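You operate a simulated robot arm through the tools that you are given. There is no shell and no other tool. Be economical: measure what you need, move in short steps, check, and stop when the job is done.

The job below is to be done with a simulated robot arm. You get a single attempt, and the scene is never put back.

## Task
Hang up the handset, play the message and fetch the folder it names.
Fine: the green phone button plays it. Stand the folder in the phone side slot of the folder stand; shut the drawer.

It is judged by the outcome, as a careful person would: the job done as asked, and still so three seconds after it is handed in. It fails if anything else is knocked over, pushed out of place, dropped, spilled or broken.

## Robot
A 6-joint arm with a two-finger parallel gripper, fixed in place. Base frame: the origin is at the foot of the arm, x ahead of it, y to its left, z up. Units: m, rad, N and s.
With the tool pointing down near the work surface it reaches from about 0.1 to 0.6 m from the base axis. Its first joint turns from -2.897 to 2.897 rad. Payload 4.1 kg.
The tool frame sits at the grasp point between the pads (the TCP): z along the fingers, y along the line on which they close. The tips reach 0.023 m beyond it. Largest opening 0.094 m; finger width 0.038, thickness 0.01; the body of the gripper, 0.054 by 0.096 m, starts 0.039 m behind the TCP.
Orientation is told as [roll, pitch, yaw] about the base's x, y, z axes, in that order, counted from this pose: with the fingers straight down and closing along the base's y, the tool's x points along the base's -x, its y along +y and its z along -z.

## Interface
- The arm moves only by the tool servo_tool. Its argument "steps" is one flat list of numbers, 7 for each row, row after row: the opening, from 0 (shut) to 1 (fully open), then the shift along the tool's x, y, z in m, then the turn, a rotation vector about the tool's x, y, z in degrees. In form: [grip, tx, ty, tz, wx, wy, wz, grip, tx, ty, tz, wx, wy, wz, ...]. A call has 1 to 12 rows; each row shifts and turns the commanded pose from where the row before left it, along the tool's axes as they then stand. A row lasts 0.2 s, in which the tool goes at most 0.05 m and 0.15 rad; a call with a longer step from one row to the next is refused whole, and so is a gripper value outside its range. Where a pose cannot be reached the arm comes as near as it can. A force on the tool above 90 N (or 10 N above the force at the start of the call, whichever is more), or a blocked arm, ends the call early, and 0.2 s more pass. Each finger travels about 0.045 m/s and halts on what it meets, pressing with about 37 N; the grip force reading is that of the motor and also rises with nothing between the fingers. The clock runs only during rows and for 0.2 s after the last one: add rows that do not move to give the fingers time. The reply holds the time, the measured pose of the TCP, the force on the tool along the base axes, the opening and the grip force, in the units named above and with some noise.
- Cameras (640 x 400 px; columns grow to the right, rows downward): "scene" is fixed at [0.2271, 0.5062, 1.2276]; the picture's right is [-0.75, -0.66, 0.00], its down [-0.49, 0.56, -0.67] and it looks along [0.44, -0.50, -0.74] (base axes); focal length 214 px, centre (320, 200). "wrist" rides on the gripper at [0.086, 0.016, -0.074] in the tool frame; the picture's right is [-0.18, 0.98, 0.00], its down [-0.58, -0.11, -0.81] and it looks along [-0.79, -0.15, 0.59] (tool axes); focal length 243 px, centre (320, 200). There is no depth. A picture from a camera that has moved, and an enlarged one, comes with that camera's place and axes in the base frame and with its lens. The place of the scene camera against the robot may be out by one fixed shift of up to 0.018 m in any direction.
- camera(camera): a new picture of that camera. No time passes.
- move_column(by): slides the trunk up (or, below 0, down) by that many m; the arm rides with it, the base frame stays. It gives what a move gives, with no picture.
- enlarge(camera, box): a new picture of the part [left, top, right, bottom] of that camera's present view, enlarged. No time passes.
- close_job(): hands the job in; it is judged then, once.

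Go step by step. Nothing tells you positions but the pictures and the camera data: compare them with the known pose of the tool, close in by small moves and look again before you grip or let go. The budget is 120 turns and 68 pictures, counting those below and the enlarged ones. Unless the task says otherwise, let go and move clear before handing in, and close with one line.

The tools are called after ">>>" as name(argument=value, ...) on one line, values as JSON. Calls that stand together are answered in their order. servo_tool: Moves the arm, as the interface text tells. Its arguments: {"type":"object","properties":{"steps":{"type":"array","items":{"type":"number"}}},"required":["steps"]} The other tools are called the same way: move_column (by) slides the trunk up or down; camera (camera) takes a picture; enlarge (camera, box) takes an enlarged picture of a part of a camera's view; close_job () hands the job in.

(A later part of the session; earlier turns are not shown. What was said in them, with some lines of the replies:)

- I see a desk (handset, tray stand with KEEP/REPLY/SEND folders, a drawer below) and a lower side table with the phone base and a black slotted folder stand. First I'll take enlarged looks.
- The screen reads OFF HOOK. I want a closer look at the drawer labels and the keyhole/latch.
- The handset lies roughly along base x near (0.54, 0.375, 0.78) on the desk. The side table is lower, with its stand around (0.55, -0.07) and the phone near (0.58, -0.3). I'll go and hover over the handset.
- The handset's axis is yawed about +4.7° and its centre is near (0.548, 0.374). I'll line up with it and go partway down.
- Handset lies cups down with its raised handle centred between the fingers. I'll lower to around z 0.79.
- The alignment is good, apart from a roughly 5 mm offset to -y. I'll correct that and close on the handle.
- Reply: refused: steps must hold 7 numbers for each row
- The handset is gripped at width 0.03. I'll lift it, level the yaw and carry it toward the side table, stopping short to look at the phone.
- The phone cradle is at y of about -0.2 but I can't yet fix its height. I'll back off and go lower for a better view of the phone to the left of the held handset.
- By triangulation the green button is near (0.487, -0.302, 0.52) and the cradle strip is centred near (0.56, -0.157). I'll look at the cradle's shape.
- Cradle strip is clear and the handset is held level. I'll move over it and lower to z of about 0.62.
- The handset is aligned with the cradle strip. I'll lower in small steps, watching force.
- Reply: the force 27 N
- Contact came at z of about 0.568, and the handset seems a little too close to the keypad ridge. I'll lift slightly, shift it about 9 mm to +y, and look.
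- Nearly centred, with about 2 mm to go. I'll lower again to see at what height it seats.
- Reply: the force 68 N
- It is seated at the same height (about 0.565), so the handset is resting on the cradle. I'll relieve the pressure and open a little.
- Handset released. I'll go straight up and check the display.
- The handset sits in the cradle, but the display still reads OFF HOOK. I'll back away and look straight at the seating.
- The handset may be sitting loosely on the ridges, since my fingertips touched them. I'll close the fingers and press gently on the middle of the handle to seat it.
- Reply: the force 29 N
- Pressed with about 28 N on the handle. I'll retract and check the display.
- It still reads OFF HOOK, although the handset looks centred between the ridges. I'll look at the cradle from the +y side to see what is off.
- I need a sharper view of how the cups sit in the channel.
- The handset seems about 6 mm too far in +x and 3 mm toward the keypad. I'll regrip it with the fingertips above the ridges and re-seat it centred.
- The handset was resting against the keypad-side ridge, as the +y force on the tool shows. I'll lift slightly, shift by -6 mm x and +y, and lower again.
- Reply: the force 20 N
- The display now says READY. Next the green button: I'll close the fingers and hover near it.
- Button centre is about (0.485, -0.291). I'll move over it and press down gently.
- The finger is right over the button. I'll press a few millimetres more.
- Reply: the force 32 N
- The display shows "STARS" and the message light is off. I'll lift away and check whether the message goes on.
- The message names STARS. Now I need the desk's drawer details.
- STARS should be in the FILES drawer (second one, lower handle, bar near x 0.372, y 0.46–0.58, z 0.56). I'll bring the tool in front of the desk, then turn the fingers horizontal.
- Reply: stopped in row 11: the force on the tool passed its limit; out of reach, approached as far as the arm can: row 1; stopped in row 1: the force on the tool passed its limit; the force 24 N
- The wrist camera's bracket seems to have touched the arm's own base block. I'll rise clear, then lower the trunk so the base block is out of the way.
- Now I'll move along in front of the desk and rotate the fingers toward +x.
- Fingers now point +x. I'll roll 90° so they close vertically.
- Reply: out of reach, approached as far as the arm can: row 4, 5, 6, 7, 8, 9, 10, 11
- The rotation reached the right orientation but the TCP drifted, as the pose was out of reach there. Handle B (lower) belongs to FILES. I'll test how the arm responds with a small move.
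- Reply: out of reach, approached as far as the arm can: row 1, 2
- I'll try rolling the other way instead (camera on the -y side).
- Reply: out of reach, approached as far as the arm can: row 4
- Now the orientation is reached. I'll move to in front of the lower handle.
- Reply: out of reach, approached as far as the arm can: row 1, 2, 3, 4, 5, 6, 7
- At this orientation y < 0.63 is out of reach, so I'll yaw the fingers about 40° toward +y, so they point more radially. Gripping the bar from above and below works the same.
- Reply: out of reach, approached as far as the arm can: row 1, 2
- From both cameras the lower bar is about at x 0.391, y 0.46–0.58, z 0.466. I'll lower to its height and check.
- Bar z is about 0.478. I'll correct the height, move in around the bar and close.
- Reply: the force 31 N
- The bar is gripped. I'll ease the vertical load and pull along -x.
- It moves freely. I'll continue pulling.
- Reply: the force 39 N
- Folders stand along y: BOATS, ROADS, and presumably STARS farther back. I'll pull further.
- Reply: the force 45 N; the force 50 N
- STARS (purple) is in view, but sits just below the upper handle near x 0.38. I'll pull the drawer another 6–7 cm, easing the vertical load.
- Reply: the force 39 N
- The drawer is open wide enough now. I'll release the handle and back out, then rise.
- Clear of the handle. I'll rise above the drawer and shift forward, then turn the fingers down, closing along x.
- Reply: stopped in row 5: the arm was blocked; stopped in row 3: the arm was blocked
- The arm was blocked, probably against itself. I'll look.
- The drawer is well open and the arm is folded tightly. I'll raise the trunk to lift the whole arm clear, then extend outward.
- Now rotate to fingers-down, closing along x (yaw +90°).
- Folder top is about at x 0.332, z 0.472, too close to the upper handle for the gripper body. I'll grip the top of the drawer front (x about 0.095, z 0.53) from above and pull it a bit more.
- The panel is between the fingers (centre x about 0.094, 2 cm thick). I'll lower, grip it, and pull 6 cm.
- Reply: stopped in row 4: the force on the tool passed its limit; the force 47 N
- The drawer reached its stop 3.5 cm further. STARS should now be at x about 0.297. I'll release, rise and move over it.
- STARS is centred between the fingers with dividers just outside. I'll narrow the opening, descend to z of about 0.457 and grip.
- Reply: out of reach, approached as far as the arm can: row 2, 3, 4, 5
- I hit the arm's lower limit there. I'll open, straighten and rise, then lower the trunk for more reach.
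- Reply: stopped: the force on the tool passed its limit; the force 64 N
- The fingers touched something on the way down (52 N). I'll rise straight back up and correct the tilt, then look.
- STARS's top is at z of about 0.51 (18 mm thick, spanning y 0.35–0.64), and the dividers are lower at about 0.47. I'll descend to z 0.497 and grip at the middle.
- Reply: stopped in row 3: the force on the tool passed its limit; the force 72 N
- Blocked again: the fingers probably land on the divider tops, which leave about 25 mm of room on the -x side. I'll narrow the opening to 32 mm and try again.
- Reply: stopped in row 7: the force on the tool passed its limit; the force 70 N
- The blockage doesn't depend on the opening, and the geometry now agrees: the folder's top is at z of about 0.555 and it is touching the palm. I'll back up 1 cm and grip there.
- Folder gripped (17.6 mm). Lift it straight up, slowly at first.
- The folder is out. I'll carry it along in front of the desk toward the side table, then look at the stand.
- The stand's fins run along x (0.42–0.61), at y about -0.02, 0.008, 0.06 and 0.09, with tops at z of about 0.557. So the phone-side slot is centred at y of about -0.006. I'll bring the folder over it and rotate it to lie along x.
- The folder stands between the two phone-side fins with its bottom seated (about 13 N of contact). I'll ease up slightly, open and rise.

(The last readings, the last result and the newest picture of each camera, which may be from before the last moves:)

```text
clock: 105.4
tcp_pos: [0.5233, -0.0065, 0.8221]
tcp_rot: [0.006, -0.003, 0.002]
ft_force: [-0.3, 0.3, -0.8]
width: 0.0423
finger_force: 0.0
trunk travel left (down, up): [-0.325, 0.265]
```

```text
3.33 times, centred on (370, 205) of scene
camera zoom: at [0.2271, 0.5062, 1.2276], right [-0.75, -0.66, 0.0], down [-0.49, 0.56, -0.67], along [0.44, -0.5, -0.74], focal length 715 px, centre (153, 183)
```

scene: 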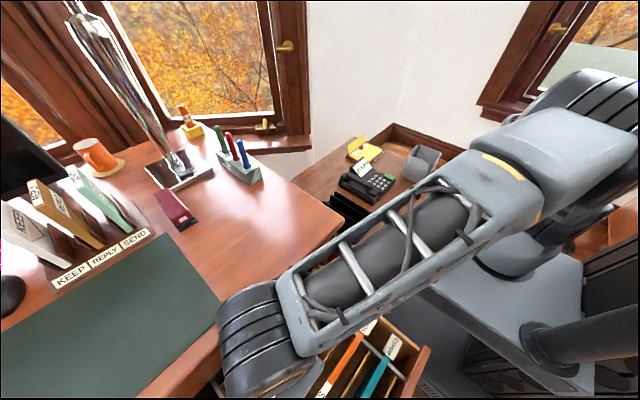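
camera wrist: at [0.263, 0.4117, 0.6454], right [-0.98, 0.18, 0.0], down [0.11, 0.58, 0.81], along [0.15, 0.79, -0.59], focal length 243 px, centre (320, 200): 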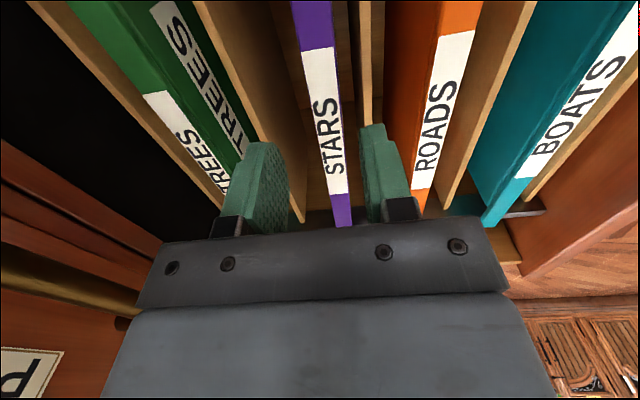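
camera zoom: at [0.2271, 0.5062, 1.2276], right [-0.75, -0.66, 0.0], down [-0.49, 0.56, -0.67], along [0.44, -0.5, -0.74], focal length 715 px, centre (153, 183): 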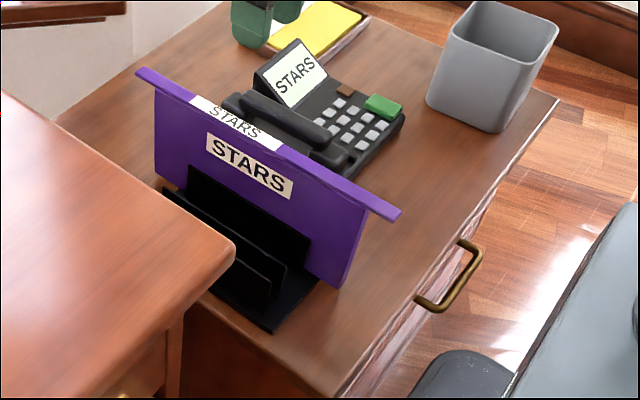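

STARS stands in the phone-side slot. Next is the drawer: I'll rotate back to yaw 90° and return to the drawer front.

>>> servo_tool(steps=[0.45, 0, 0, 0, 0, 0, -8.2, 0.45, 0, 0, 0, 0, 0, -8.2, 0.45, 0, 0, 0, 0, 0, -8.2, 0.45, 0, 0, 0, 0, 0, -8.2, 0.45, 0, 0, 0, 0, 0, -8.2, 0.45, 0, 0, 0, 0, 0, -8.2, 0.45, 0, 0, 0, 0, 0, -8.2, 0.45, 0, 0, 0, 0, 0, -8.2, 0.45, 0, 0, 0, 0, 0, -8.2, 0.45, 0, 0, 0, 0, 0, -8.2, 0.45, 0, 0, 0, 0, 0, -8, 0.45, 0, 0, 0, 0, 0, 0])

>>> servo_tool(steps=[0.5, 0, 0.048, 0, 0, 0, 0, 0.5, 0, 0.048, 0, 0, 0, 0, 0.5, 0, 0.048, 0, 0, 0, 0, 0.5, 0, 0.048, 0, 0, 0, 0, 0.5, 0, 0.048, 0, 0, 0, 0, 0.5, -0.048, 0, 0, 0, 0, 0, 0.5, -0.048, 0, 0, 0, 0, 0, 0.5, -0.048, 0, 0, 0, 0, 0, 0.5, -0.048, 0, 0, 0, 0, 0, 0.5, -0.048, 0, 0, 0, 0, 0, 0.5, -0.048, 0, 0, 0, 0, 0])

>>> servo_tool(steps=[0.5, -0.04, 0.02, 0, 0, 0, 0, 0.5, -0.04, 0.02, 0, 0, 0, 0, 0.5, -0.04, 0.02, 0, 0, 0, 0, 0.5, -0.04, 0.02, 0, 0, 0, 0, 0.5, -0.04, 0.02, 0, 0, 0, 0, 0.5, 0, 0, 0, 0, 0, 0])

```text
clock: 108.0
tcp_pos: [0.5257, -0.0058, 0.823]
tcp_rot: [-0.004, -0.005, 1.574]
ft_force: [-0.2, 0.4, 0.3]
width: 0.0425
finger_force: 0.0
trunk travel left (down, up): [-0.325, 0.265]
```

```text
clock: 110.4
tcp_pos: [0.2919, 0.283, 0.8256]
tcp_rot: [-0.007, -0.004, 1.571]
ft_force: [0.5, 0.0, 0.5]
width: 0.0469
finger_force: 0.0
out of reach, approached as far as the arm can: row 5
trunk travel left (down, up): [-0.325, 0.265]
```

```text
clock: 111.8
tcp_pos: [0.1899, 0.4774, 0.8293]
tcp_rot: [-0.007, -0.004, 1.571]
ft_force: [-0.6, 0.8, 0.1]
width: 0.0468
finger_force: 0.0
trunk travel left (down, up): [-0.325, 0.265]
```

>>> servo_tool(steps=[0.5, -0.0043, 0.0219, 0.035, 0, 0, 0, 0.5, -0.0043, 0.0219, 0.035, 0, 0, 0, 0.5, -0.0043, 0.0219, 0.035, 0, 0, 0, 0.5, -0.0043, 0.0219, 0.035, 0, 0, 0, 0.5, -0.0043, 0.0219, 0.035, 0, 0, 0, 0.5, -0.0043, 0.0219, 0.035, 0, 0, 0, 0.5, 0, 0, 0, 0, 0, 0])

```text
clock: 113.4
tcp_pos: [0.0606, 0.505, 0.617]
tcp_rot: [-0.004, -0.005, 1.572]
ft_force: [0.1, -1.0, -0.3]
width: 0.047
finger_force: 0.0
trunk travel left (down, up): [-0.325, 0.265]
```

>>> servo_tool(steps=[0.5, 0, 0.002, 0.035, 0, 0, 0, 0.5, 0, 0, 0.03, 0, 0, 0, 0.5, 0, 0, 0.02, 0, 0, 0, 0.5, 0, 0, 0.015, 0, 0, 0, 0, 0, 0, 0, 0, 0, 0, 0, 0, 0, 0, 0, 0, 0, 0, 0, 0, 0, 0, 0, 0])

```text
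clock: 115.0
tcp_pos: [0.0587, 0.5078, 0.5174]
tcp_rot: [-0.003, -0.005, 1.57]
ft_force: [-4.0, 0.3, -4.7]
width: 0.0199
finger_force: 46.0
trunk travel left (down, up): [-0.325, 0.265]
```

Panel gripped. Push the drawer in by 23 cm.

>>> servo_tool(steps=[0, 0, -0.02, 0, 0, 0, 0, 0, 0, -0.03, 0, 0, 0, 0, 0, 0, -0.03, 0, 0, 0, 0, 0, 0, -0.03, 0, 0, 0, 0, 0, 0, -0.03, 0, 0, 0, 0, 0, 0, -0.03, 0, 0, 0, 0, 0, 0, -0.03, 0, 0, 0, 0, 0, 0, -0.03, 0, 0, 0, 0, 0, 0, 0, 0, 0, 0, 0])

```text
clock: 117.0
tcp_pos: [0.2883, 0.5083, 0.5159]
tcp_rot: [-0.006, -0.008, 1.57]
ft_force: [3.0, 3.1, -18.2]
width: 0.0199
finger_force: 45.4
trunk travel left (down, up): [-0.325, 0.265]
```

Now the remaining ~15 cm. I'll release the panel, rise, turn to yaw 0 and pitch the fingers 45° forward to push from outside, below the upper handle.

>>> servo_tool(steps=[0.5, 0, 0, 0, 0, 0, 0, 0.5, 0, 0, 0, 0, 0, 0, 0.5, 0, 0, -0.03, 0, 0, 0, 0.5, 0, 0, -0.045, 0, 0, 0, 0.5, 0, 0, -0.045, 0, 0, 0, 0.5, 0, 0, -0.045, 0, 0, 0, 0, 0, 0.04, 0, 0, 0, 0, 0, 0, 0.04, 0, 0, 0, 0, 0, 0, 0.02, 0, 0, 0, 0, 0, 0, 0, 0, 0, 0, 0])

>>> servo_tool(steps=[0, 0, 0, 0, 0, 0, 8.2, 0, 0, 0, 0, 0, 0, 8.2, 0, 0, 0, 0, 0, 0, 8.2, 0, 0, 0, 0, 0, 0, 8.2, 0, 0, 0, 0, 0, 0, 8.2, 0, 0, 0, 0, 0, 0, 8.2, 0, 0, 0, 0, 0, 0, 8.2, 0, 0, 0, 0, 0, 0, 8.2, 0, 0, 0, 0, 0, 0, 8.2, 0, 0, 0, 0, 0, 0, 8.2, 0, 0, 0, 0, 0, 0, 8, 0, 0, 0, 0, 0, 0, 0])

>>> servo_tool(steps=[0, 0, 0, 0, 0, -7.5, 0, 0, 0, 0, 0, 0, -7.5, 0, 0, 0, 0, 0, 0, -7.5, 0, 0, 0, 0, 0, 0, -7.5, 0, 0, 0, 0, 0, 0, -7.5, 0, 0, 0, 0, 0, 0, -7.5, 0, 0, 0, 0, 0, 0, 0, 0])

```text
clock: 119.2
tcp_pos: [0.189, 0.5089, 0.6852]
tcp_rot: [-0.004, -0.005, 1.572]
ft_force: [-1.3, 0.0, -0.7]
width: 0.0
finger_force: 37.1
trunk travel left (down, up): [-0.325, 0.265]
```

```text
clock: 121.8
tcp_pos: [0.1879, 0.5081, 0.683]
tcp_rot: [0.006, -0.005, 0.0]
ft_force: [-0.4, 0.4, 0.4]
width: 0.0
finger_force: 37.2
trunk travel left (down, up): [-0.325, 0.265]
```

```text
clock: 123.4
tcp_pos: [0.1883, 0.5084, 0.6835]
tcp_rot: [0.008, -0.792, -0.005]
ft_force: [0.0, -0.3, 0.2]
width: 0.0
finger_force: 37.3
trunk travel left (down, up): [-0.325, 0.265]
```

Reached. Descend in front of the panel.

>>> servo_tool(steps=[0, 0.0296, 0, 0.0296, 0, 0, 0, 0, 0.0296, 0, 0.0296, 0, 0, 0, 0, 0.0296, 0, 0.0296, 0, 0, 0, 0, 0.0296, 0, 0.0296, 0, 0, 0, 0, 0, 0, 0, 0, 0, 0])

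>>> camera(camera="scene")

```text
clock: 124.6
tcp_pos: [0.1899, 0.5087, 0.5137]
tcp_rot: [0.004, -0.791, -0.004]
ft_force: [-0.8, -0.2, 0.0]
width: 0.0002
finger_force: 37.1
trunk travel left (down, up): [-0.325, 0.265]
```

```text
1 pictures are left
```

scene: 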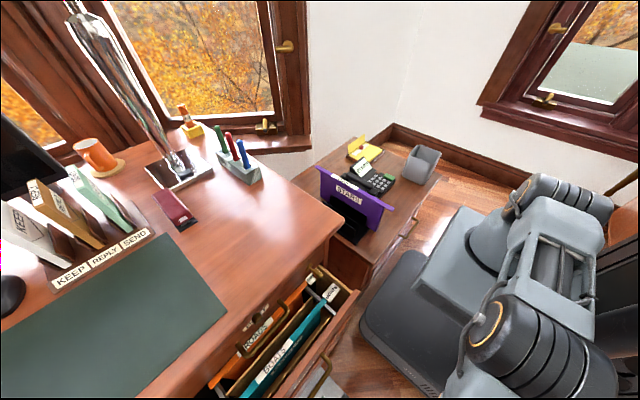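

Push the drawer in along +x.

>>> servo_tool(steps=[0, -0.0212, 0, 0.0212, 0, 0, 0, 0, -0.0141, 0, 0.0141, 0, 0, 0, 0, -0.0141, 0, 0.0141, 0, 0, 0, 0, -0.0177, 0, 0.0177, 0, 0, 0, 0, -0.0177, 0, 0.0177, 0, 0, 0, 0, -0.0177, 0, 0.0177, 0, 0, 0, 0, -0.0177, 0, 0.0177, 0, 0, 0, 0, 0, 0, 0, 0, 0, 0])

```text
clock: 126.4
tcp_pos: [0.3596, 0.5065, 0.5157]
tcp_rot: [0.005, -0.791, -0.005]
ft_force: [0.2, 0.5, 0.2]
width: 0.0
finger_force: 36.7
trunk travel left (down, up): [-0.325, 0.265]
```

>>> servo_tool(steps=[0, -0.0106, 0, 0.0106, 0, 0, 0, 0, -0.0106, 0, 0.0106, 0, 0, 0, 0, -0.0071, 0, 0.0071, 0, 0, 0, 0, -0.0071, 0, 0.0071, 0, 0, 0, 0, 0, 0, 0, 0, 0, 0])

```text
clock: 127.6
tcp_pos: [0.4011, 0.5119, 0.5143]
tcp_rot: [0.002, -0.788, 0.009]
ft_force: [-75.5, -19.1, 10.5]
width: 0.0
finger_force: 36.7
trunk travel left (down, up): [-0.325, 0.265]
```

The stop was met at exactly the expected shut position (TCP x 0.401). I'll back off and take the final look.

>>> servo_tool(steps=[0, 0.0141, 0, -0.0141, 0, 0, 0, 0, 0.0283, 0, -0.0283, 0, 0, 0, 0, 0.0283, 0, -0.0283, 0, 0, 0, 0, 0.0283, 0, -0.0283, 0, 0, 0, 0, 0.0283, 0, -0.0283, 0, 0, 0, 0, 0, 0, 0, 0, 0, 0])

>>> enlarge(camera="scene", box=[180, 130, 450, 399])

```text
clock: 129.0
tcp_pos: [0.2306, 0.5084, 0.5176]
tcp_rot: [0.007, -0.791, -0.005]
ft_force: [0.9, 0.4, -0.2]
width: 0.0
finger_force: 37.4
trunk travel left (down, up): [-0.325, 0.265]
```

```text
1.49 times, centred on (315, 264) of scene
camera zoom: at [0.2271, 0.5062, 1.2276], right [-0.75, -0.66, 0.0], down [-0.49, 0.56, -0.67], along [0.44, -0.5, -0.74], focal length 319 px, centre (327, 104)
```

zoom: 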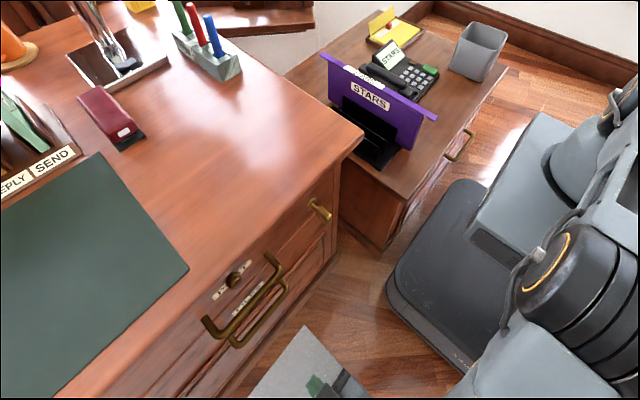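

The drawer is shut, STARS stands in the phone-side slot, the handset is on its cradle and the arm is clear, so I'm handing in.

>>> close_job()

```text
The job is handed in.
```

The job is done and handed in: I hung up the handset and played the message, which named STARS. The STARS folder now stands in the phone-side slot, and the FILES drawer is shut.
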